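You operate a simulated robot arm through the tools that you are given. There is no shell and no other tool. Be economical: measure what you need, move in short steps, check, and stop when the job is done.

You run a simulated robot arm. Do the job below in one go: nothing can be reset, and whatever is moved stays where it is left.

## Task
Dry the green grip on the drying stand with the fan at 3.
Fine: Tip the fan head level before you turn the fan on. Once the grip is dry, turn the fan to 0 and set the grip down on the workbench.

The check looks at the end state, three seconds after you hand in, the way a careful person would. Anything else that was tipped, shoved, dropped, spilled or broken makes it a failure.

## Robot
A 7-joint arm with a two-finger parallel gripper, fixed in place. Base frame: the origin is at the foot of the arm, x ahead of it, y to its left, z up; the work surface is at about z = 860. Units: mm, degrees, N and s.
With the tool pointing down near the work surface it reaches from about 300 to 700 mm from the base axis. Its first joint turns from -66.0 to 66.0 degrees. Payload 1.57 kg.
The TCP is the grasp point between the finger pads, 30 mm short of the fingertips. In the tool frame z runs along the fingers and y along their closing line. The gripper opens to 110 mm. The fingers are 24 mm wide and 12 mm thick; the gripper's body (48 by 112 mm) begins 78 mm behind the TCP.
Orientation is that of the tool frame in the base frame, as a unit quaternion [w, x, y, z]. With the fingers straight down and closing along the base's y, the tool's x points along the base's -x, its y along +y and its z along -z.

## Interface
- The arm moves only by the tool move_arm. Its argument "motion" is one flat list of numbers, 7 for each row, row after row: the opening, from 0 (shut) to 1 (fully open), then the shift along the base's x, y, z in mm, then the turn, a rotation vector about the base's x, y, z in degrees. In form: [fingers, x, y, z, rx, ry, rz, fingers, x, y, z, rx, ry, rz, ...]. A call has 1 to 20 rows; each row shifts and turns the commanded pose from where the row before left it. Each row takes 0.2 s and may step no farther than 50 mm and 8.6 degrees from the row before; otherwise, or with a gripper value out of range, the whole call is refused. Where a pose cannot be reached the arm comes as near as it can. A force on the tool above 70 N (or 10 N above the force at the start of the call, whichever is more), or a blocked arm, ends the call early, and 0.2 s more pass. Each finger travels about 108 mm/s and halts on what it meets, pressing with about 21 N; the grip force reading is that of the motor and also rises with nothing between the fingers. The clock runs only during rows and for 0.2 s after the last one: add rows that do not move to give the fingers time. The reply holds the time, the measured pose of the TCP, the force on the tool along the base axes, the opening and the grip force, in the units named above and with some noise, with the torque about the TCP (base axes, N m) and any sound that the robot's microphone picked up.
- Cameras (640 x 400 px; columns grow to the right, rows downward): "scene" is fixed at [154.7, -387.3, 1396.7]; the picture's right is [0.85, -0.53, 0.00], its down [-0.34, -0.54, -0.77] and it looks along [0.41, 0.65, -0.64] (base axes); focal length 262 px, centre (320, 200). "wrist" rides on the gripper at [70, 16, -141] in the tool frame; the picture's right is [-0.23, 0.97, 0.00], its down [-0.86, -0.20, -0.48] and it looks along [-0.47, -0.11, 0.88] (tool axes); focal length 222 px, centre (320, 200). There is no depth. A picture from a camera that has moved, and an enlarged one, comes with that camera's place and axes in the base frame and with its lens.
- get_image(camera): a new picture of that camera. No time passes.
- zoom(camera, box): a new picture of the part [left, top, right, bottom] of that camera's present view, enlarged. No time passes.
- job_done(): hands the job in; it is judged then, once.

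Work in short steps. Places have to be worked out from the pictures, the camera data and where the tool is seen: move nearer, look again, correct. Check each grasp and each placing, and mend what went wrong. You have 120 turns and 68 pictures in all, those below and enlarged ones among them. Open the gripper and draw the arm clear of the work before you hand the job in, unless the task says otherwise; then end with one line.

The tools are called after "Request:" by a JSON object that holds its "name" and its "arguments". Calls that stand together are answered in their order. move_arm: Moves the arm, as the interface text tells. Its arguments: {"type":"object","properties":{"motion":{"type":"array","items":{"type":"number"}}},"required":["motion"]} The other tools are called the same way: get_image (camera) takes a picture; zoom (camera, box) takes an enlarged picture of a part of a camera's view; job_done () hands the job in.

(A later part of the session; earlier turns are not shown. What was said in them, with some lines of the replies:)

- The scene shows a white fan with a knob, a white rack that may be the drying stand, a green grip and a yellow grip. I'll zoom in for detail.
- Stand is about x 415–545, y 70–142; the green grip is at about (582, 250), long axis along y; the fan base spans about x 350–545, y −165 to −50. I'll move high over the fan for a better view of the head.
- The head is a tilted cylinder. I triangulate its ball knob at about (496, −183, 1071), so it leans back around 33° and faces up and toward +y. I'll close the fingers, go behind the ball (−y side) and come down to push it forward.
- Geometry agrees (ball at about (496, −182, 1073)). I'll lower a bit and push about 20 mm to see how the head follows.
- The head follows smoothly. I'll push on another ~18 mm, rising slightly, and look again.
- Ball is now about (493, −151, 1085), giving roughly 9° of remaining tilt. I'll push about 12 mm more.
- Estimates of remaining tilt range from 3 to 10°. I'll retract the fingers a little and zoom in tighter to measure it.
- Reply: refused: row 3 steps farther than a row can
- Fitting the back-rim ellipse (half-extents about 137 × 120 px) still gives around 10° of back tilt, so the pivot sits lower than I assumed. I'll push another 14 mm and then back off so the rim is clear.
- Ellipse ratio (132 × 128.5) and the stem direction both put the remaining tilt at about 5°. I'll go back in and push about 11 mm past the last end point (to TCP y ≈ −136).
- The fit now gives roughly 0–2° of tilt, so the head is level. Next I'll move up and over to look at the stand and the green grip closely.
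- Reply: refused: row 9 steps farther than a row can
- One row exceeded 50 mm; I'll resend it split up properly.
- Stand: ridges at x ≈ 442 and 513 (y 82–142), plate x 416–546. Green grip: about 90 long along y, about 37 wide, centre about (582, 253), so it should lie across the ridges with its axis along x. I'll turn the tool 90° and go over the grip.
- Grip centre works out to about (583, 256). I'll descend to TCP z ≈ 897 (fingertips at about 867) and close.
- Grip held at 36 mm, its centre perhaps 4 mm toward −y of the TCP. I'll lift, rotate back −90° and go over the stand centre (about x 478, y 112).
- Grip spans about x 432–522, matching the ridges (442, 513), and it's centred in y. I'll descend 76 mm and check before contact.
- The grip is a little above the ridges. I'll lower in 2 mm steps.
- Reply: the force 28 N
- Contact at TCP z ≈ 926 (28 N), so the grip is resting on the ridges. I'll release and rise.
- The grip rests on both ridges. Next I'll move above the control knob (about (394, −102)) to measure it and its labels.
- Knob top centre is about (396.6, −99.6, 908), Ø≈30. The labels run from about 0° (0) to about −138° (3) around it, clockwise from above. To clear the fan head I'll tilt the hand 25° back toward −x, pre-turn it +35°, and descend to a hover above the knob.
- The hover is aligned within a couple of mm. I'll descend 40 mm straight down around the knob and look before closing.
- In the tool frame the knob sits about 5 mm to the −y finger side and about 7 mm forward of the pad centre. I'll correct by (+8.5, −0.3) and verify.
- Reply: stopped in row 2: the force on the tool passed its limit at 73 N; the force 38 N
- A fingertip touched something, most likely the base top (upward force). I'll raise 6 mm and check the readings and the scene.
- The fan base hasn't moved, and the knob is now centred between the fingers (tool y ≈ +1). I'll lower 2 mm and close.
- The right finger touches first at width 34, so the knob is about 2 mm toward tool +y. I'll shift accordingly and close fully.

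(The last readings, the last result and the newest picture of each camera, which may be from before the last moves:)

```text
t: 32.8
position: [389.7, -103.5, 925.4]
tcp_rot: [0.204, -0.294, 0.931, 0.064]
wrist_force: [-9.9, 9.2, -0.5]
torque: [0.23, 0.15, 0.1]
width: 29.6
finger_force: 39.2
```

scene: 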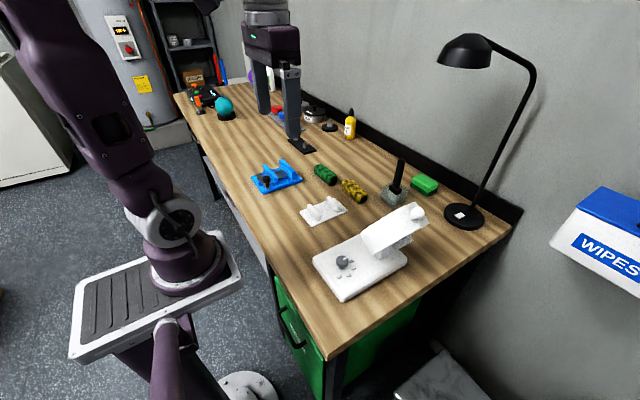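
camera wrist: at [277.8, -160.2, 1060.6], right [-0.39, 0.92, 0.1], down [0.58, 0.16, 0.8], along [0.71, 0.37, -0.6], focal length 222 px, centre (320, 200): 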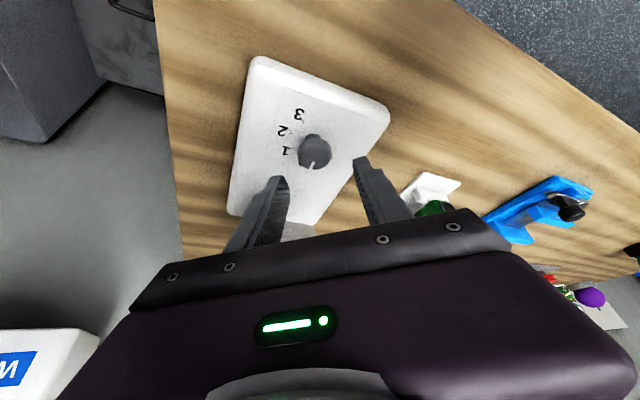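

The knob is gripped at 29.6 mm. I'll turn clockwise 34° about the knob axis (estimated at (400, −96)) and check that the pointer follows.

Request:
{"name": "move_arm", "arguments": {"motion": [0, -0.6, 0.8, 0, 0, 0, 0, 0, -0.97, 1.64, 0, 0, 0, -8.5, 0, -0.73, 1.77, 0, 0, 0, -8.5, 0, -0.45, 1.86, 0, 0, 0, -8.5, 0, -0.18, 1.9, 0, 0, 0, -8.5, 0, 0, 0, 0, 0, 0, 0]}}

Request:
{"name": "zoom", "arguments": {"camera": "wrist", "box": [220, 80, 420, 230]}}

```text
t: 34.2
position: [389.2, -99.8, 925.6]
tcp_rot: [0.217, -0.005, 0.976, -0.005]
wrist_force: [14.1, -39.0, 4.5]
torque: [-0.64, -0.25, -0.21]
width: 29.5
finger_force: 39.0
```

```text
2.67 times, centred on (320, 155) of wrist
camera zoom: at [266.9, -83.1, 1025.3], right [0.2, 0.98, 0.09], down [0.57, -0.19, 0.8], along [0.79, -0.11, -0.6], focal length 592 px, centre (320, 320)
```

zoom: 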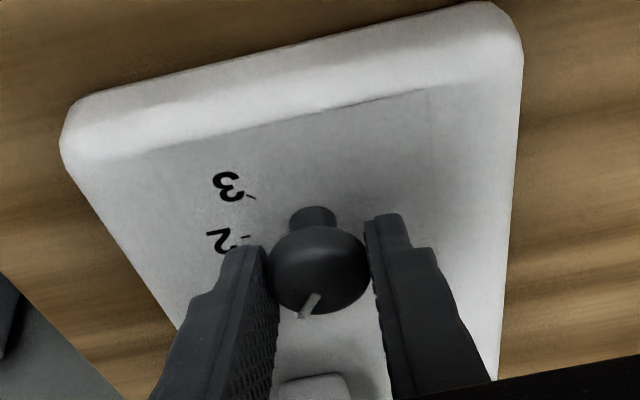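

The knob followed the turn, but there's a 39 N side force, so the axis y is nearer −99.8. I'll relieve that by shifting −4 mm in y while holding.

Request:
{"name": "move_arm", "arguments": {"motion": [0, 0, -4, 0, 0, 0, 0, 0, 0, 0, 0, 0, 0, 0]}}

Request:
{"name": "zoom", "arguments": {"camera": "scene", "box": [280, 190, 440, 310]}}

```text
t: 34.8
position: [389.5, -99.8, 927.0]
tcp_rot: [0.216, -0.01, 0.976, 0.001]
wrist_force: [13.2, -12.3, 24.7]
torque: [-0.33, -0.74, -0.09]
width: 29.5
finger_force: 39.1
```

```text
3.33 times, centred on (360, 250) of scene
camera zoom: at [154.8, -387.5, 1396.7], right [0.85, -0.53, 0.0], down [-0.34, -0.54, -0.77], along [0.41, 0.65, -0.64], focal length 873 px, centre (187, 33)
```

zoom: 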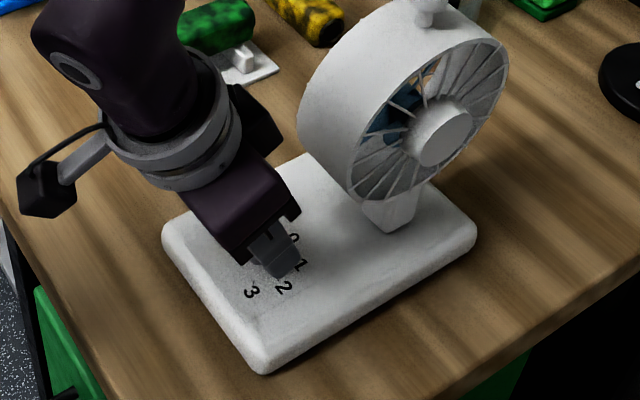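

Fan base is unmoved. I'll relax the residual forces slightly and turn another 34° clockwise.

Request:
{"name": "move_arm", "arguments": {"motion": [0, 1, -1, 1, 0, 0, 0, 0, 0.1, 1.5, 0, 0, 0, -8.5, 0, 0.3, 1.45, 0, 0, 0, -8.5, 0, 0, 0, 0, 0, 0, 0]}}

Request:
{"name": "move_arm", "arguments": {"motion": [0, 0.5, 1.4, 0, 0, 0, -8.5, 0, 0.7, 1.3, 0, 0, 0, -8.5, 0, 0, 0, 0, 0, 0, 0]}}

Request:
{"name": "zoom", "arguments": {"camera": "wrist", "box": [220, 80, 420, 230]}}

```text
t: 35.8
position: [390.5, -98.9, 925.4]
tcp_rot: [0.213, 0.137, 0.967, -0.033]
wrist_force: [12.5, -14.8, 23.8]
torque: [-0.4, -0.45, -0.04]
width: 29.6
finger_force: 39.3
```

```text
t: 36.6
position: [390.1, -95.9, 925.3]
tcp_rot: [0.204, 0.279, 0.936, -0.065]
wrist_force: [12.7, -27.4, -5.7]
torque: [-0.63, -0.53, -0.1]
width: 29.3
finger_force: 39.1
```

```text
2.67 times, centred on (320, 155) of wrist
camera zoom: at [297.4, -14.5, 1025.5], right [0.71, 0.7, 0.09], down [0.37, -0.48, 0.79], along [0.6, -0.53, -0.6], focal length 592 px, centre (320, 320)
```

zoom: 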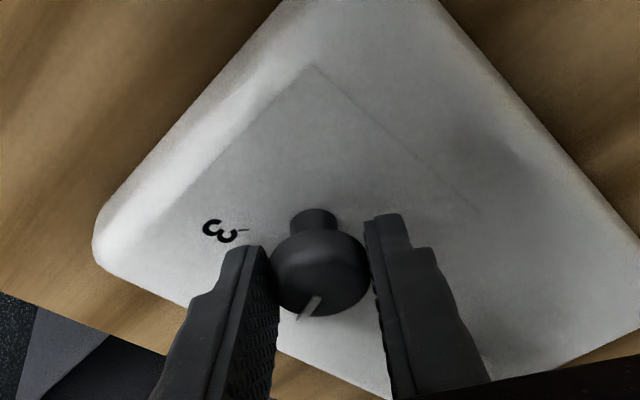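

Turned 68° so far with the pointer following. The measured points fit a knob axis at (396.6, −99.6) with TCP radius 6.8. I'll open, rotate back +68° about that axis, and regrasp.

Request:
{"name": "move_arm", "arguments": {"motion": [0.5, 0, 0, 0, 0, 0, 0, 0.5, 0, 0, 0, 0, 0, 0, 0.5, 2.7, -1.5, 4, 0, 0, 0, 0.5, -0.49, -0.88, 0, 0, 0, 8.5, 0.5, -0.35, -0.95, 0, 0, 0, 8.5, 0.5, -0.2, -0.98, 0, 0, 0, 8.5, 0.5, -0.06, -1.01, 0, 0, 0, 8.5, 0.5, 0.09, -1.0, 0, 0, 0, 8.5, 0.5, 0.24, -0.98, 0, 0, 0, 8.5, 0.5, 0.38, -0.93, 0, 0, 0, 8.5, 0.5, 0.52, -0.87, 0, 0, 0, 8.5, 0.5, 0, 0, -4, 0, 0, 0, 0.5, 0, 0, 0, 0, 0, 0]}}

Request:
{"name": "zoom", "arguments": {"camera": "wrist", "box": [220, 80, 420, 230]}}

```text
t: 39.4
position: [392.9, -103.4, 927.3]
tcp_rot: [0.204, -0.295, 0.932, 0.063]
wrist_force: [-0.7, 0.6, -0.4]
torque: [-0.01, 0.0, -0.01]
width: 55.1
finger_force: 0.0
```

```text
2.67 times, centred on (320, 155) of wrist
camera zoom: at [283.9, -160.7, 1026.4], right [-0.39, 0.92, 0.09], down [0.59, 0.17, 0.79], along [0.71, 0.36, -0.6], focal length 592 px, centre (320, 320)
```

zoom: 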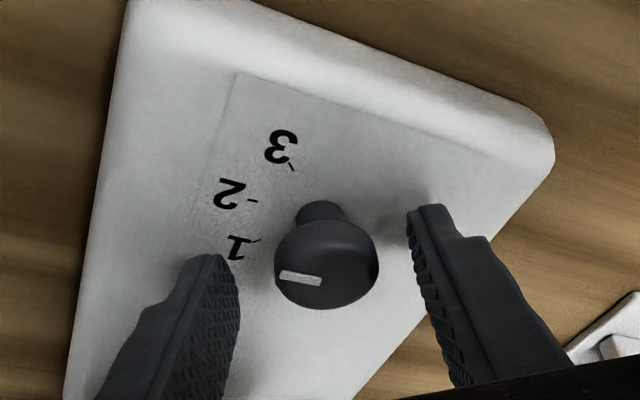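

Pointer now sits between 1 and 2, as expected. I'll recentre by about 1.5 mm, close, and turn the first 34°.

Request:
{"name": "move_arm", "arguments": {"motion": [0.35, -0.9, 1.2, -1.5, 0, 0, 0, 0.2, 0, 0, 0, 0, 0, 0, 0, 0, 0, 0, 0, 0, 0, 0, 0, 0, 0, 0, 0, 0, 0, -0.52, 0.87, 0, 0, 0, -8.5, 0, -0.38, 0.93, 0, 0, 0, -8.5, 0, -0.24, 0.98, 0, 0, 0, -8.5, 0, -0.09, 1.0, 0, 0, 0, -8.5, 0, 0, 0, 0, 0, 0, 0]}}

Request:
{"name": "move_arm", "arguments": {"motion": [0, 0.06, 1.01, 0, 0, 0, -8.5, 0, 0.2, 0.98, 0, 0, 0, -8.5, 0, 0.35, 0.95, 0, 0, 0, -8.5, 0, 0.49, 0.88, 0, 0, 0, -8.5, 0, 0, 0, 0, 0, 0, 0]}}

Request:
{"name": "zoom", "arguments": {"camera": "wrist", "box": [220, 80, 420, 230]}}

```text
t: 41.4
position: [392.3, -99.6, 924.6]
tcp_rot: [0.214, -0.009, 0.977, 0.0]
wrist_force: [1.3, -3.3, -15.3]
torque: [-0.19, 0.04, -0.02]
width: 29.5
finger_force: 38.8
```

```text
t: 42.6
position: [389.5, -97.1, 925.9]
tcp_rot: [0.204, 0.278, 0.936, -0.064]
wrist_force: [-5.7, -21.4, -5.4]
torque: [-0.52, -0.05, 0.22]
width: 29.3
finger_force: 38.9
```

```text
2.67 times, centred on (320, 155) of wrist
camera zoom: at [297.8, -15.3, 1024.9], right [0.71, 0.7, 0.09], down [0.37, -0.48, 0.79], along [0.6, -0.53, -0.6], focal length 592 px, centre (320, 320)
```

zoom: 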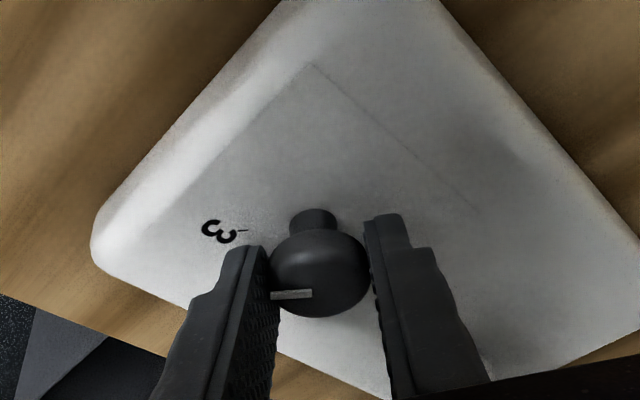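

Pointer angle works out to about −135°, matching tick 3 (about −132 to −141°). I'll release, lift away and inspect.

Request:
{"name": "move_arm", "arguments": {"motion": [0.5, 0, 0, 0, 0, 0, 0, 0.5, 0, 0, 0, 0, 0, 0, 0.5, 0, 0, 0, 0, 0, 0, 0.5, 0, 0, 30, 0, 0, 0, 0.5, -10, 0, 40, 0, 0, 0, 0.5, -10, 0, 40, 0, 0, 0, 0.5, 0, 0, 0, 0, 0, 0]}}

Request:
{"name": "zoom", "arguments": {"camera": "wrist", "box": [220, 60, 420, 210]}}

Request:
{"name": "zoom", "arguments": {"camera": "scene", "box": [280, 160, 440, 310]}}

```text
t: 44.2
position: [374.1, -96.9, 1033.5]
tcp_rot: [0.205, 0.278, 0.936, -0.063]
wrist_force: [0.2, 0.4, -0.6]
torque: [-0.01, -0.04, 0.0]
width: 55.1
finger_force: 0.1
```

```text
2.67 times, centred on (320, 135) of wrist
camera zoom: at [281.1, -15.3, 1133.1], right [0.7, 0.71, 0.09], down [0.38, -0.48, 0.79], along [0.6, -0.52, -0.6], focal length 592 px, centre (320, 373)
```

zoom: 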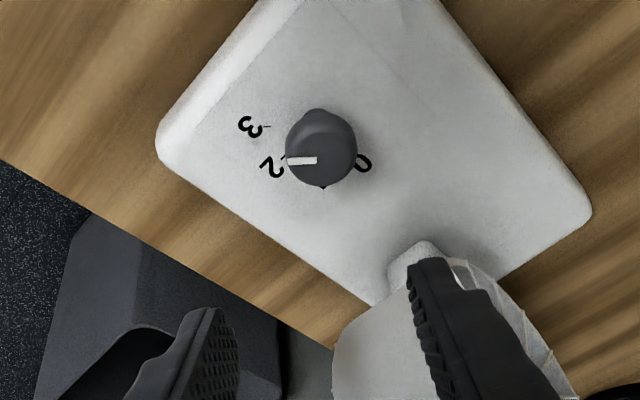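

```text
2.67 times, centred on (360, 235) of scene
camera zoom: at [154.7, -387.3, 1396.7], right [0.85, -0.53, 0.0], down [-0.34, -0.54, -0.77], along [0.41, 0.65, -0.64], focal length 699 px, centre (213, 107)
```

zoom: 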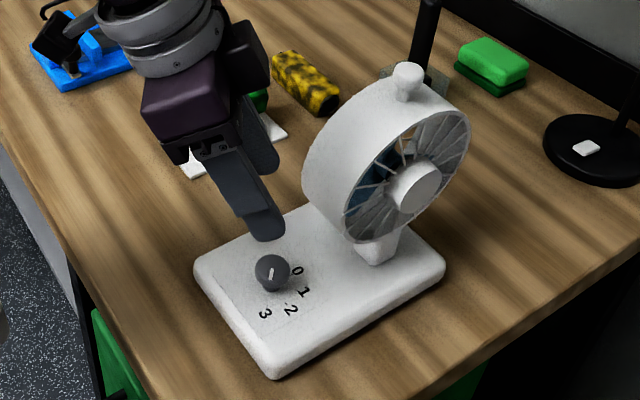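

Request:
{"name": "zoom", "arguments": {"camera": "scene", "box": [364, 246, 400, 286]}}

Request:
{"name": "zoom", "arguments": {"camera": "scene", "box": [360, 180, 460, 260]}}

```text
10.00 times, centred on (382, 266) of scene
camera zoom: at [154.7, -387.3, 1396.7], right [0.85, -0.53, 0.0], down [-0.34, -0.54, -0.77], along [0.41, 0.65, -0.64], focal length 2620 px, centre (-300, -460)
```

zoom: 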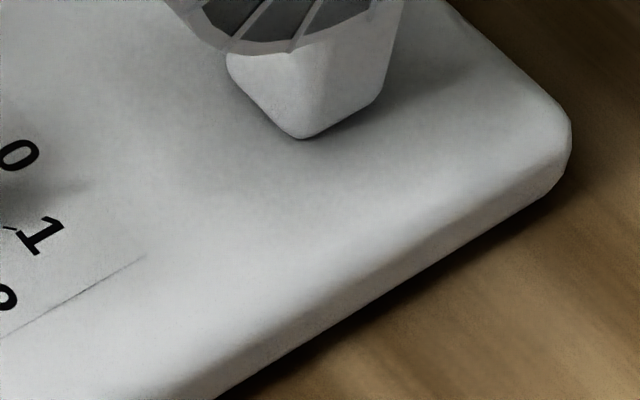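

```text
5.00 times, centred on (410, 220) of scene
camera zoom: at [154.7, -387.3, 1396.7], right [0.85, -0.53, 0.0], down [-0.34, -0.54, -0.77], along [0.41, 0.65, -0.64], focal length 1310 px, centre (-130, 100)
```

zoom: 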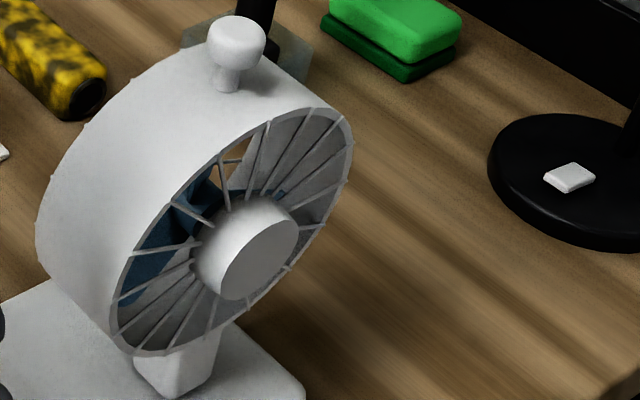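

Request:
{"name": "zoom", "arguments": {"camera": "scene", "box": [324, 246, 372, 282]}}

```text
11.11 times, centred on (348, 264) of scene
camera zoom: at [154.7, -387.3, 1396.7], right [0.85, -0.53, 0.0], down [-0.34, -0.54, -0.77], along [0.41, 0.65, -0.64], focal length 2911 px, centre (9, -511)
```

zoom: 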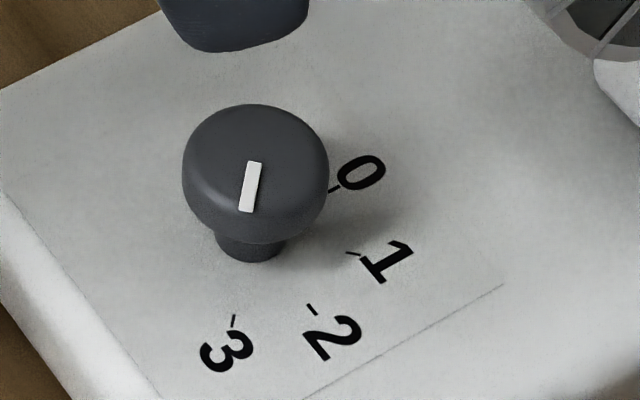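

The pointer lines up with tick 3. I'll return the tool to vertical, move over to y ≈ 230 clear of the airflow, and watch the fan and grip.

Request:
{"name": "move_arm", "arguments": {"motion": [0.5, 0, 0, 40, 0, 0, 8.25, 0.5, 0, 0, 40, 0, 0, 8.25, 0.5, 4, 40, 0, 0, 0, 8.25, 0.5, 4, 40, 0, 0, 0, 8.25, 0.5, 4, 40, 0, 0, 8.3333, 0, 0.5, 4, 40, 0, 0, 8.3333, 0, 0.5, 4, 40, 0, 0, 8.3333, 0, 0.5, 4, 40, 0, 0, 0, 0, 0.5, 2, 45, 0, 0, 0, 0, 0.5, 0, 42, 0, 0, 0, 0, 0.5, 0, 0, 0, 0, 0, 0, 0.5, 0, 0, 0, 0, 0, 0]}}

Request:
{"name": "get_image", "arguments": {"camera": "wrist"}}

Request:
{"name": "zoom", "arguments": {"camera": "scene", "box": [280, 160, 440, 260]}}

```text
t: 46.8
position: [417.3, 255.7, 1036.5]
tcp_rot: [-0.003, -0.001, 1.0, -0.002]
wrist_force: [0.7, 0.3, 0.6]
torque: [-0.02, -0.01, 0.01]
width: 55.1
finger_force: 0.0
out of reach, approached as far as the arm can: row 1, 2
```

```text
15 pictures are left
camera wrist: at [349.2, 272.5, 1179.0], right [0.23, 0.97, 0.0], down [0.86, -0.2, 0.47], along [0.46, -0.11, -0.88], focal length 222 px, centre (320, 200)
```

wrist: 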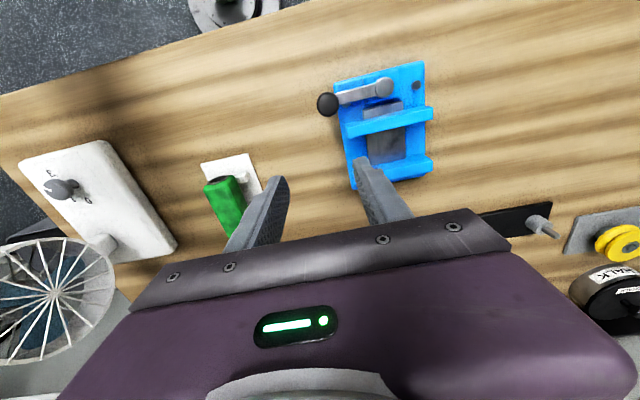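

```text
4.00 times, centred on (360, 210) of scene
camera zoom: at [154.7, -387.3, 1396.7], right [0.85, -0.53, 0.0], down [-0.34, -0.54, -0.77], along [0.41, 0.65, -0.64], focal length 1048 px, centre (160, 160)
```

zoom: 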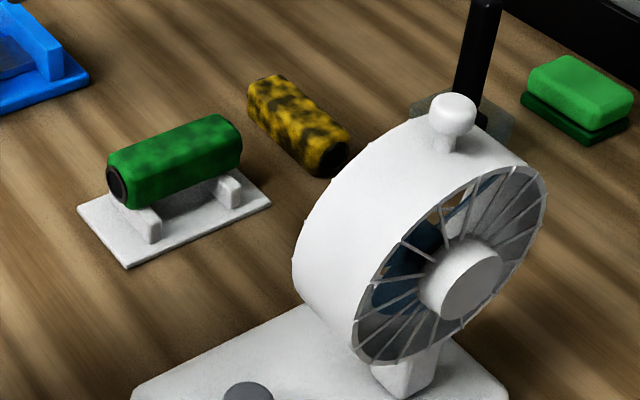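

The dark blotches on the green grip are fading and the blades have moved, so it's drying. I'll wait with the arm still.

Request:
{"name": "move_arm", "arguments": {"motion": [0.5, 0, 0, 0, 0, 0, 0, 0.5, 0, 0, 0, 0, 0, 0, 0.5, 0, 0, 0, 0, 0, 0, 0.5, 0, 0, 0, 0, 0, 0, 0.5, 0, 0, 0, 0, 0, 0, 0.5, 0, 0, 0, 0, 0, 0, 0.5, 0, 0, 0, 0, 0, 0, 0.5, 0, 0, 0, 0, 0, 0, 0.5, 0, 0, 0, 0, 0, 0, 0.5, 0, 0, 0, 0, 0, 0, 0.5, 0, 0, 0, 0, 0, 0, 0.5, 0, 0, 0, 0, 0, 0, 0.5, 0, 0, 0, 0, 0, 0, 0.5, 0, 0, 0, 0, 0, 0, 0.5, 0, 0, 0, 0, 0, 0, 0.5, 0, 0, 0, 0, 0, 0, 0.5, 0, 0, 0, 0, 0, 0, 0.5, 0, 0, 0, 0, 0, 0, 0.5, 0, 0, 0, 0, 0, 0, 0.5, 0, 0, 0, 0, 0, 0]}}

Request:
{"name": "move_arm", "arguments": {"motion": [0.5, 0, 0, 0, 0, 0, 0, 0.5, 0, 0, 0, 0, 0, 0, 0.5, 0, 0, 0, 0, 0, 0, 0.5, 0, 0, 0, 0, 0, 0, 0.5, 0, 0, 0, 0, 0, 0, 0.5, 0, 0, 0, 0, 0, 0, 0.5, 0, 0, 0, 0, 0, 0, 0.5, 0, 0, 0, 0, 0, 0, 0.5, 0, 0, 0, 0, 0, 0, 0.5, 0, 0, 0, 0, 0, 0, 0.5, 0, 0, 0, 0, 0, 0, 0.5, 0, 0, 0, 0, 0, 0, 0.5, 0, 0, 0, 0, 0, 0, 0.5, 0, 0, 0, 0, 0, 0, 0.5, 0, 0, 0, 0, 0, 0, 0.5, 0, 0, 0, 0, 0, 0, 0.5, 0, 0, 0, 0, 0, 0, 0.5, 0, 0, 0, 0, 0, 0, 0.5, 0, 0, 0, 0, 0, 0, 0.5, 0, 0, 0, 0, 0, 0]}}

Request:
{"name": "zoom", "arguments": {"camera": "scene", "box": [290, 175, 370, 235]}}

```text
t: 51.0
position: [416.9, 255.6, 1035.9]
tcp_rot: [-0.003, 0.0, 1.0, -0.001]
wrist_force: [-0.9, -0.7, -0.5]
torque: [-0.02, 0.03, -0.01]
width: 54.9
finger_force: 0.1
```

```text
t: 55.2
position: [417.9, 254.9, 1036.6]
tcp_rot: [-0.002, 0.0, 1.0, -0.001]
wrist_force: [0.0, 0.0, -0.2]
torque: [0.0, 0.01, -0.01]
width: 54.8
finger_force: 0.0
```

```text
6.67 times, centred on (330, 205) of scene
camera zoom: at [154.7, -387.3, 1396.7], right [0.85, -0.53, 0.0], down [-0.34, -0.54, -0.77], along [0.41, 0.65, -0.64], focal length 1746 px, centre (253, 167)
```

zoom: 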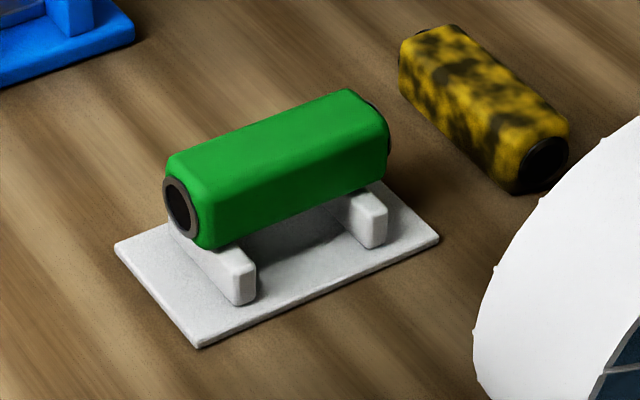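

The grip's visible sides are uniformly green (dry). I'll head back to the knob, re-tilting the hand 25° and turning to −33° for the return turn; it keeps drying meanwhile.

Request:
{"name": "move_arm", "arguments": {"motion": [0.5, -4.1, -39.2, 0, 0, -8.3333, 0, 0.5, -4.1, -39.2, 0, 0, -8.3333, 0, 0.5, -4.1, -39.2, 0, 0, -8.3333, 0, 0.5, -4.1, -39.2, 0, 0, 0, -8.25, 0.5, -4.1, -39.2, 0, 0, 0, -8.25, 0.5, -4.1, -39.2, 0, 0, 0, -8.25, 0.5, -4.1, -39.2, 0, 0, 0, -8.25, 0.5, -4.1, -39.2, 0, 0, 0, 0, 0.5, -4.1, -38, 0, 0, 0, 0, 0.5, 0, 0, 0, 0, 0, 0, 0.5, 0, 0, 0, 0, 0, 0]}}

```text
t: 57.6
position: [377.9, -95.6, 1035.1]
tcp_rot: [0.205, 0.278, 0.936, -0.063]
wrist_force: [0.0, 0.4, 0.5]
torque: [0.02, 0.03, 0.02]
width: 55.0
finger_force: 0.1
```

Pose is right. I'll descend to the knob at (390, −96.5, 927) and check the alignment.

Request:
{"name": "move_arm", "arguments": {"motion": [0.5, 12, -0.9, -30, 0, 0, 0, 0.5, 0, 0, -40, 0, 0, 0, 0.5, 0, 0, -20, 0, 0, 0, 0.5, 0, 0, -18, 0, 0, 0, 0.5, 0, 0, 0, 0, 0, 0]}}

Request:
{"name": "zoom", "arguments": {"camera": "wrist", "box": [220, 80, 420, 230]}}

```text
t: 58.8
position: [391.8, -96.1, 924.3]
tcp_rot: [0.204, 0.276, 0.937, -0.061]
wrist_force: [0.1, -0.2, 0.4]
torque: [0.04, 0.01, -0.02]
width: 55.0
finger_force: 0.0
```

```text
2.67 times, centred on (320, 155) of wrist
camera zoom: at [298.1, -15.0, 1024.8], right [0.7, 0.7, 0.09], down [0.38, -0.48, 0.79], along [0.6, -0.52, -0.6], focal length 592 px, centre (320, 320)
```

zoom: 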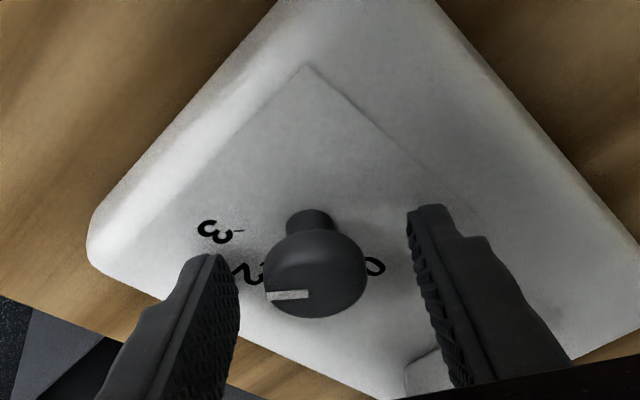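

The knob is nearly centred; I'll nudge 1.2 mm, close, and turn counter-clockwise 68° in two halves.

Request:
{"name": "move_arm", "arguments": {"motion": [0.35, -0.6, -1, 1, 0, 0, 0, 0.2, 0, 0, 0, 0, 0, 0, 0, 0, 0, 0, 0, 0, 0, 0, 0, 0, 0, 0, 0, 0, 0, -0.49, -0.88, 0, 0, 0, 8.5, 0, -0.35, -0.95, 0, 0, 0, 8.5, 0, -0.2, -0.98, 0, 0, 0, 8.5, 0, -0.06, -1.01, 0, 0, 0, 8.5, 0, 0, 0, 0, 0, 0, 0]}}

Request:
{"name": "move_arm", "arguments": {"motion": [0, 0.09, -1, 0, 0, 0, 8.5, 0, 0.24, -0.98, 0, 0, 0, 8.5, 0, 0.38, -0.93, 0, 0, 0, 8.5, 0, 0.52, -0.87, 0, 0, 0, 8.5, 0, 0, 0, 0, 0, 0, 0]}}

```text
t: 60.8
position: [390.1, -100.6, 927.3]
tcp_rot: [0.214, -0.01, 0.977, 0.0]
wrist_force: [20.0, 22.9, 20.8]
torque: [0.69, -0.82, 0.14]
width: 29.5
finger_force: 39.0
```

```text
t: 62.0
position: [390.1, -103.0, 926.5]
tcp_rot: [0.204, -0.295, 0.931, 0.063]
wrist_force: [14.4, 30.8, -1.0]
torque: [0.86, -0.74, 0.09]
width: 29.3
finger_force: 39.0
```

Both halves followed. I'll release, swing back −68° around the knob, and check alignment and pointer.

Request:
{"name": "move_arm", "arguments": {"motion": [0.5, 0, 0, 0, 0, 0, 0, 0.5, 0, 0, 0, 0, 0, 0, 0.5, 0.5, 1.8, 3, 0, 0, 0, 0.5, -0.52, 0.87, 0, 0, 0, -8.5, 0.5, -0.38, 0.93, 0, 0, 0, -8.5, 0.5, -0.24, 0.98, 0, 0, 0, -8.5, 0.5, -0.09, 1.0, 0, 0, 0, -8.5, 0.5, 0.06, 1.01, 0, 0, 0, -8.5, 0.5, 0.2, 0.98, 0, 0, 0, -8.5, 0.5, 0.35, 0.95, 0, 0, 0, -8.5, 0.5, 0.49, 0.88, 0, 0, 0, -8.5, 0.5, 0, 0, -3, 0, 0, 0, 0.5, 0, 0, 0, 0, 0, 0]}}

Request:
{"name": "zoom", "arguments": {"camera": "wrist", "box": [220, 80, 420, 230]}}

```text
t: 64.8
position: [390.6, -96.5, 927.2]
tcp_rot: [0.205, 0.278, 0.936, -0.063]
wrist_force: [0.8, 0.1, -0.3]
torque: [0.0, -0.01, 0.02]
width: 55.0
finger_force: 0.0
```

```text
2.67 times, centred on (320, 155) of wrist
camera zoom: at [297.1, -14.7, 1027.3], right [0.7, 0.7, 0.09], down [0.38, -0.48, 0.79], along [0.6, -0.52, -0.6], focal length 592 px, centre (320, 320)
```

zoom: 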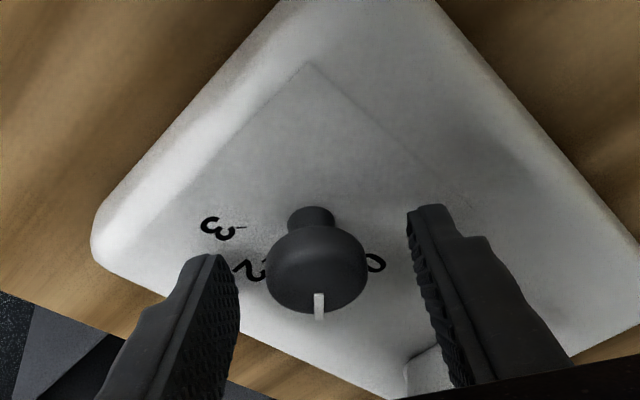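

The knob evidently has detents: the pointer now reads about −48°, i.e. setting 1. I'll grip again and turn a further 45° counter-clockwise to 0.

Request:
{"name": "move_arm", "arguments": {"motion": [0.35, -0.4, -0.7, -0.5, 0, 0, 0, 0.2, 0, 0, 0, 0, 0, 0, 0, 0, 0, 0, 0, 0, 0, 0, 0, 0, 0, 0, 0, 0, 0, -0.49, -0.88, 0, 0, 0, 8.5, 0, -0.35, -0.95, 0, 0, 0, 8.5, 0, -0.2, -0.98, 0, 0, 0, 8.5, 0, -0.06, -1.01, 0, 0, 0, 8.5, 0, 0.09, -1, 0, 0, 0, 8.5, 0, 0, -0.3, 0, 0, 0, 2.5, 0, 0, 0, 0, 0, 0, 0, 0.5, 0, 0, 0, 0, 0, 0, 0.5, 0, 0, 0, 0, 0, 0]}}

Request:
{"name": "zoom", "arguments": {"camera": "wrist", "box": [220, 80, 420, 230]}}

```text
t: 67.6
position: [387.3, -101.8, 925.5]
tcp_rot: [0.212, -0.102, 0.972, 0.021]
wrist_force: [0.2, -0.4, 0.4]
torque: [-0.02, -0.01, 0.03]
width: 54.8
finger_force: 0.0
```

```text
2.67 times, centred on (320, 155) of wrist
camera zoom: at [265.9, -110.5, 1026.0], right [0.0, 1.0, 0.09], down [0.61, -0.07, 0.79], along [0.8, 0.06, -0.6], focal length 592 px, centre (320, 320)
```

zoom: 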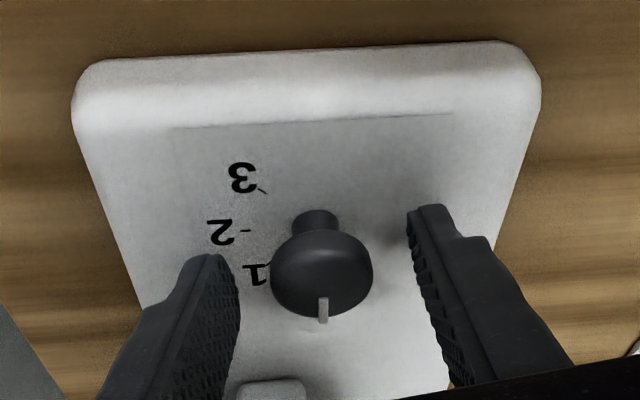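

Pointer is straight at 0. I'll lift away, straighten the tool and move over the grip on the stand.

Request:
{"name": "move_arm", "arguments": {"motion": [0.5, 0, 0, 30, 0, 0, 0, 0.5, -5, 0, 40, 0, 0, 0, 0.5, -5, 0, 30, 0, 0, 0, 0.5, 0, 40, 0, 0, 0, -6, 0.5, 0, 40, 0, 0, 0, -6, 0.5, 0, 45, 0, 0, 8.3333, 0, 0.5, 0, 45, 0, 0, 8.3333, 0, 0.5, 0, 30, 0, 0, 8.3333, 0, 0.5, 35, 7, 0, 0, 0, 0, 0.5, 35, 7, 0, 0, 0, 0, 0.5, 34, 0, 0, 0, 0, 0, 0.5, 0, 0, 0, 0, 0, 0]}}

Request:
{"name": "get_image", "arguments": {"camera": "wrist"}}

```text
t: 70.2
position: [480.0, 100.0, 1022.8]
tcp_rot: [-0.002, -0.001, 1.0, -0.001]
wrist_force: [0.4, 0.6, 0.6]
torque: [0.0, 0.0, 0.0]
width: 55.1
finger_force: 0.0
out of reach, approached as far as the arm can: row 5
```

```text
9 pictures are left
camera wrist: at [411.7, 116.8, 1164.0], right [0.23, 0.97, 0.0], down [0.86, -0.2, 0.47], along [0.46, -0.11, -0.88], focal length 222 px, centre (320, 200)
```

wrist: 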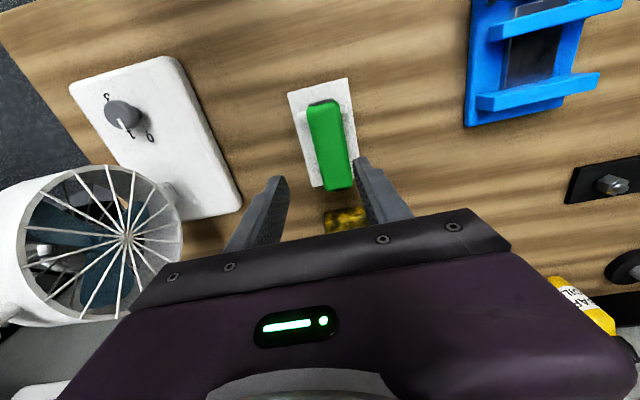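

The grip is uniformly green, centred at y ≈ 112. I'll descend to the earlier grasp pose and close.

Request:
{"name": "move_arm", "arguments": {"motion": [0.5, 1, 12, 0, 0, 0, 0, 0.5, 0, 0, -45, 0, 0, 0, 0.5, 0, 0, -40, 0, 0, 0, 0.5, 0, 0, -10, 0, 0, 0, 0.5, 0, 0, 0, 0, 0, 0, 0.2, 0, 0, 0, 0, 0, 0, 0, 0, 0, 0, 0, 0, 0, 0, 0, 0, 0, 0, 0, 0, 0, 0, 0, 0, 0, 0]}}

```text
refused: motion must hold 7 numbers for each row
```

Request:
{"name": "move_arm", "arguments": {"motion": [0.5, 1, 12, 0, 0, 0, 0, 0.5, 0, 0, -45, 0, 0, 0, 0.5, 0, 0, -40, 0, 0, 0, 0.5, 0, 0, -10, 0, 0, 0, 0.5, 0, 0, 0, 0, 0, 0, 0.2, 0, 0, 0, 0, 0, 0, 0, 0, 0, 0, 0, 0, 0, 0, 0, 0, 0, 0, 0, 0]}}

```text
t: 72.0
position: [481.9, 112.8, 929.5]
tcp_rot: [-0.003, -0.001, 1.0, -0.001]
wrist_force: [0.1, -0.3, -0.6]
torque: [-0.01, 0.01, 0.03]
width: 35.4
finger_force: 20.8
```

Grip held (35.4 mm). I'll lift it, carry it to the clear bench area at about (482, 212) between stand and blue jig, and lower near the surface.

Request:
{"name": "move_arm", "arguments": {"motion": [0, 0, 0, 30, 0, 0, 0, 0, 0, 0, 40, 0, 0, 0, 0, 0, 35, 0, 0, 0, 0, 0, 0, 35, 0, 0, 0, 0, 0, 0, 30, 0, 0, 0, 0, 0, 0, 0, -45, 0, 0, 0, 0, 0, 0, -35, 0, 0, 0, 0, 0, 0, -10, 0, 0, 0, 0, 0, 0, 0, 0, 0, 0]}}

Request:
{"name": "zoom", "arguments": {"camera": "scene", "box": [250, 140, 380, 230]}}

```text
t: 74.0
position: [481.7, 213.0, 906.5]
tcp_rot: [-0.002, 0.0, 1.0, -0.001]
wrist_force: [1.0, -1.3, -0.7]
torque: [-0.02, -0.01, 0.0]
width: 35.5
finger_force: 20.6
```

```text
4.44 times, centred on (315, 185) of scene
camera zoom: at [154.8, -387.3, 1396.7], right [0.85, -0.53, 0.0], down [-0.34, -0.54, -0.77], along [0.41, 0.65, -0.64], focal length 1164 px, centre (342, 267)
```

zoom: 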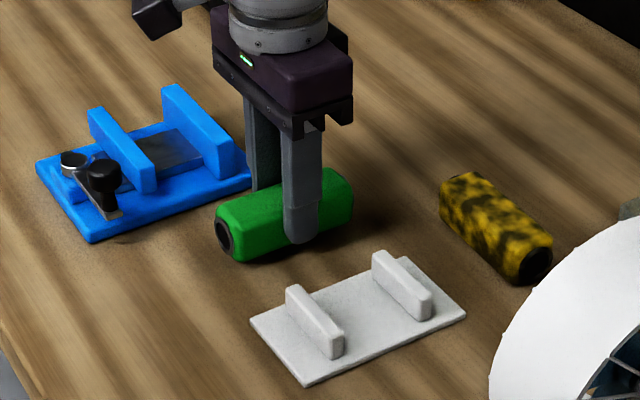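

The spot is clear and the grip is just above the bench. I'll lower in 1.5 mm steps until contact.

Request:
{"name": "move_arm", "arguments": {"motion": [0, 0, 0, -1.5, 0, 0, 0, 0, 0, 0, -1.5, 0, 0, 0, 0, 0, 0, 0, 0, 0, 0]}}

Request:
{"name": "move_arm", "arguments": {"motion": [0, 0, 0, -1.5, 0, 0, 0, 0, 0, 0, 0, 0, 0, 0]}}

Request:
{"name": "move_arm", "arguments": {"motion": [0, 0, 0, -1.5, 0, 0, 0, 0, 0, 0, 0, 0, 0, 0]}}

```text
t: 74.8
position: [483.4, 212.0, 905.3]
tcp_rot: [-0.003, 0.0, 1.0, -0.001]
wrist_force: [0.0, 0.6, -0.3]
torque: [-0.01, -0.01, -0.04]
width: 35.3
finger_force: 19.9
```

```text
t: 75.4
position: [483.2, 212.4, 905.2]
tcp_rot: [-0.002, -0.001, 1.0, 0.0]
wrist_force: [-0.3, -0.4, -1.4]
torque: [0.02, 0.0, 0.01]
width: 35.1
finger_force: 21.1
```

```text
t: 76.0
position: [484.2, 211.7, 901.7]
tcp_rot: [-0.002, 0.0, 1.0, -0.001]
wrist_force: [0.0, 0.8, -1.4]
torque: [0.02, 0.02, 0.02]
width: 35.4
finger_force: 20.9
```

Request:
{"name": "move_arm", "arguments": {"motion": [0, 0, 0, -1.5, 0, 0, 0, 0, 0, 0, 0, 0, 0, 0]}}

Request:
{"name": "move_arm", "arguments": {"motion": [0, 0, 0, -1, 0, 0, 0, 0, 0, 0, 0, 0, 0, 0]}}

```text
t: 76.6
position: [483.4, 210.1, 900.2]
tcp_rot: [-0.002, -0.001, 1.0, -0.001]
wrist_force: [0.3, -0.3, -1.0]
torque: [-0.01, 0.03, -0.01]
width: 35.5
finger_force: 21.6
```

```text
t: 77.2
position: [483.4, 211.9, 900.0]
tcp_rot: [-0.003, -0.001, 1.0, 0.0]
wrist_force: [0.1, 0.5, -0.8]
torque: [-0.03, 0.02, 0.01]
width: 35.5
finger_force: 20.6
```

Still no contact force; I continue in 1 mm steps.

Request:
{"name": "move_arm", "arguments": {"motion": [0, 0, 0, -1, 0, 0, 0, 0, 0, 0, 0, 0, 0, 0]}}

Request:
{"name": "move_arm", "arguments": {"motion": [0, 0, 0, -1, 0, 0, 0, 0, 0, 0, 0, 0, 0, 0]}}

```text
t: 77.8
position: [483.1, 210.7, 900.3]
tcp_rot: [-0.002, 0.0, 1.0, -0.001]
wrist_force: [-8.2, 2.1, 18.8]
torque: [0.13, 0.27, 0.03]
width: 35.3
finger_force: 21.2
```

```text
t: 78.4
position: [482.3, 211.1, 899.9]
tcp_rot: [-0.001, -0.001, 1.0, 0.001]
wrist_force: [-6.9, 3.0, 34.9]
torque: [0.16, 0.15, 0.04]
width: 35.4
finger_force: 21.5
```

The grip is on the bench (35 N). I'll relieve the press, open, rise straight up and retreat.

Request:
{"name": "move_arm", "arguments": {"motion": [0, 0, 0, 1.5, 0, 0, 0, 0.55, 0, 0, 0, 0, 0, 0, 0.55, 0, 0, 0, 0, 0, 0, 0.55, 0, 0, 0, 0, 0, 0, 0.55, 0, 0, 30, 0, 0, 0, 0.55, 0, 0, 45, 0, 0, 0, 0.55, 0, 0, 45, 0, 0, 0, 0.55, -40, 0, 20, 0, 0, 0, 0.55, -40, 0, 20, 0, 0, 0, 0.55, 0, 0, 0, 0, 0, 0]}}

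Request:
{"name": "get_image", "arguments": {"camera": "scene"}}

Request:
{"name": "zoom", "arguments": {"camera": "scene", "box": [324, 246, 372, 282]}}

Request:
{"name": "zoom", "arguments": {"camera": "scene", "box": [270, 150, 440, 260]}}

```text
t: 80.6
position: [401.0, 212.1, 1058.8]
tcp_rot: [-0.003, -0.001, 1.0, -0.003]
wrist_force: [0.3, -0.6, 0.1]
torque: [0.01, -0.02, -0.01]
width: 60.7
finger_force: 0.0
```

```text
7 pictures are left
```

scene: 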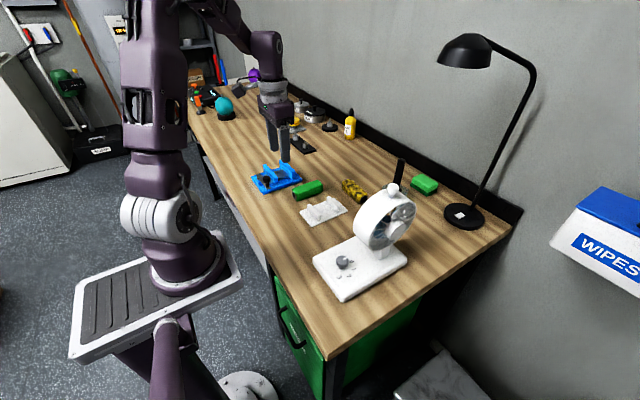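

```text
11.11 times, centred on (348, 264) of scene
camera zoom: at [154.7, -387.3, 1396.7], right [0.85, -0.53, 0.0], down [-0.34, -0.54, -0.77], along [0.41, 0.65, -0.64], focal length 2911 px, centre (9, -511)
```

zoom: 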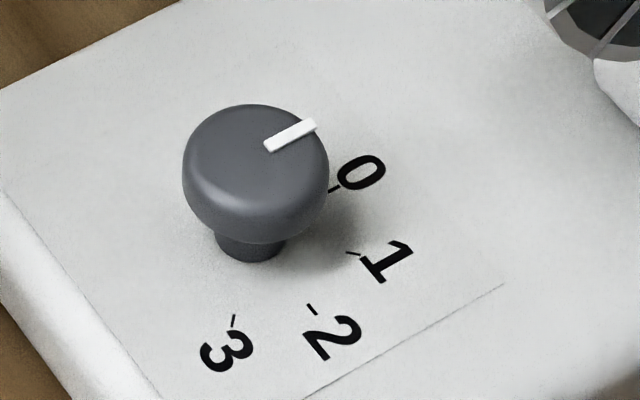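

```text
3.64 times, centred on (355, 205) of scene
camera zoom: at [154.7, -387.3, 1396.7], right [0.85, -0.53, 0.0], down [-0.34, -0.54, -0.77], along [0.41, 0.65, -0.64], focal length 953 px, centre (193, 182)
```

zoom: 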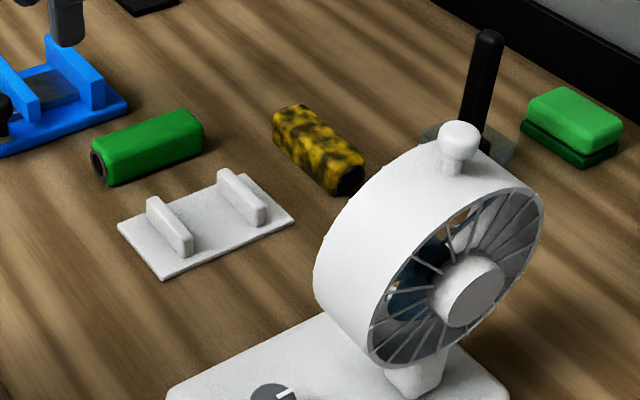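

Everything checks out: the pointer is at 0, the dry grip lies on the bench, the fan head is level, and nothing else has moved. The gripper is open and clear of the work, so I'm handing in.

Request:
{"name": "job_done", "arguments": {}}

```text
The job is handed in.
```

The green grip was dried on the stand with the fan head level and the fan at 3; the fan is now at 0, the grip lies on the workbench, and the job is handed in.
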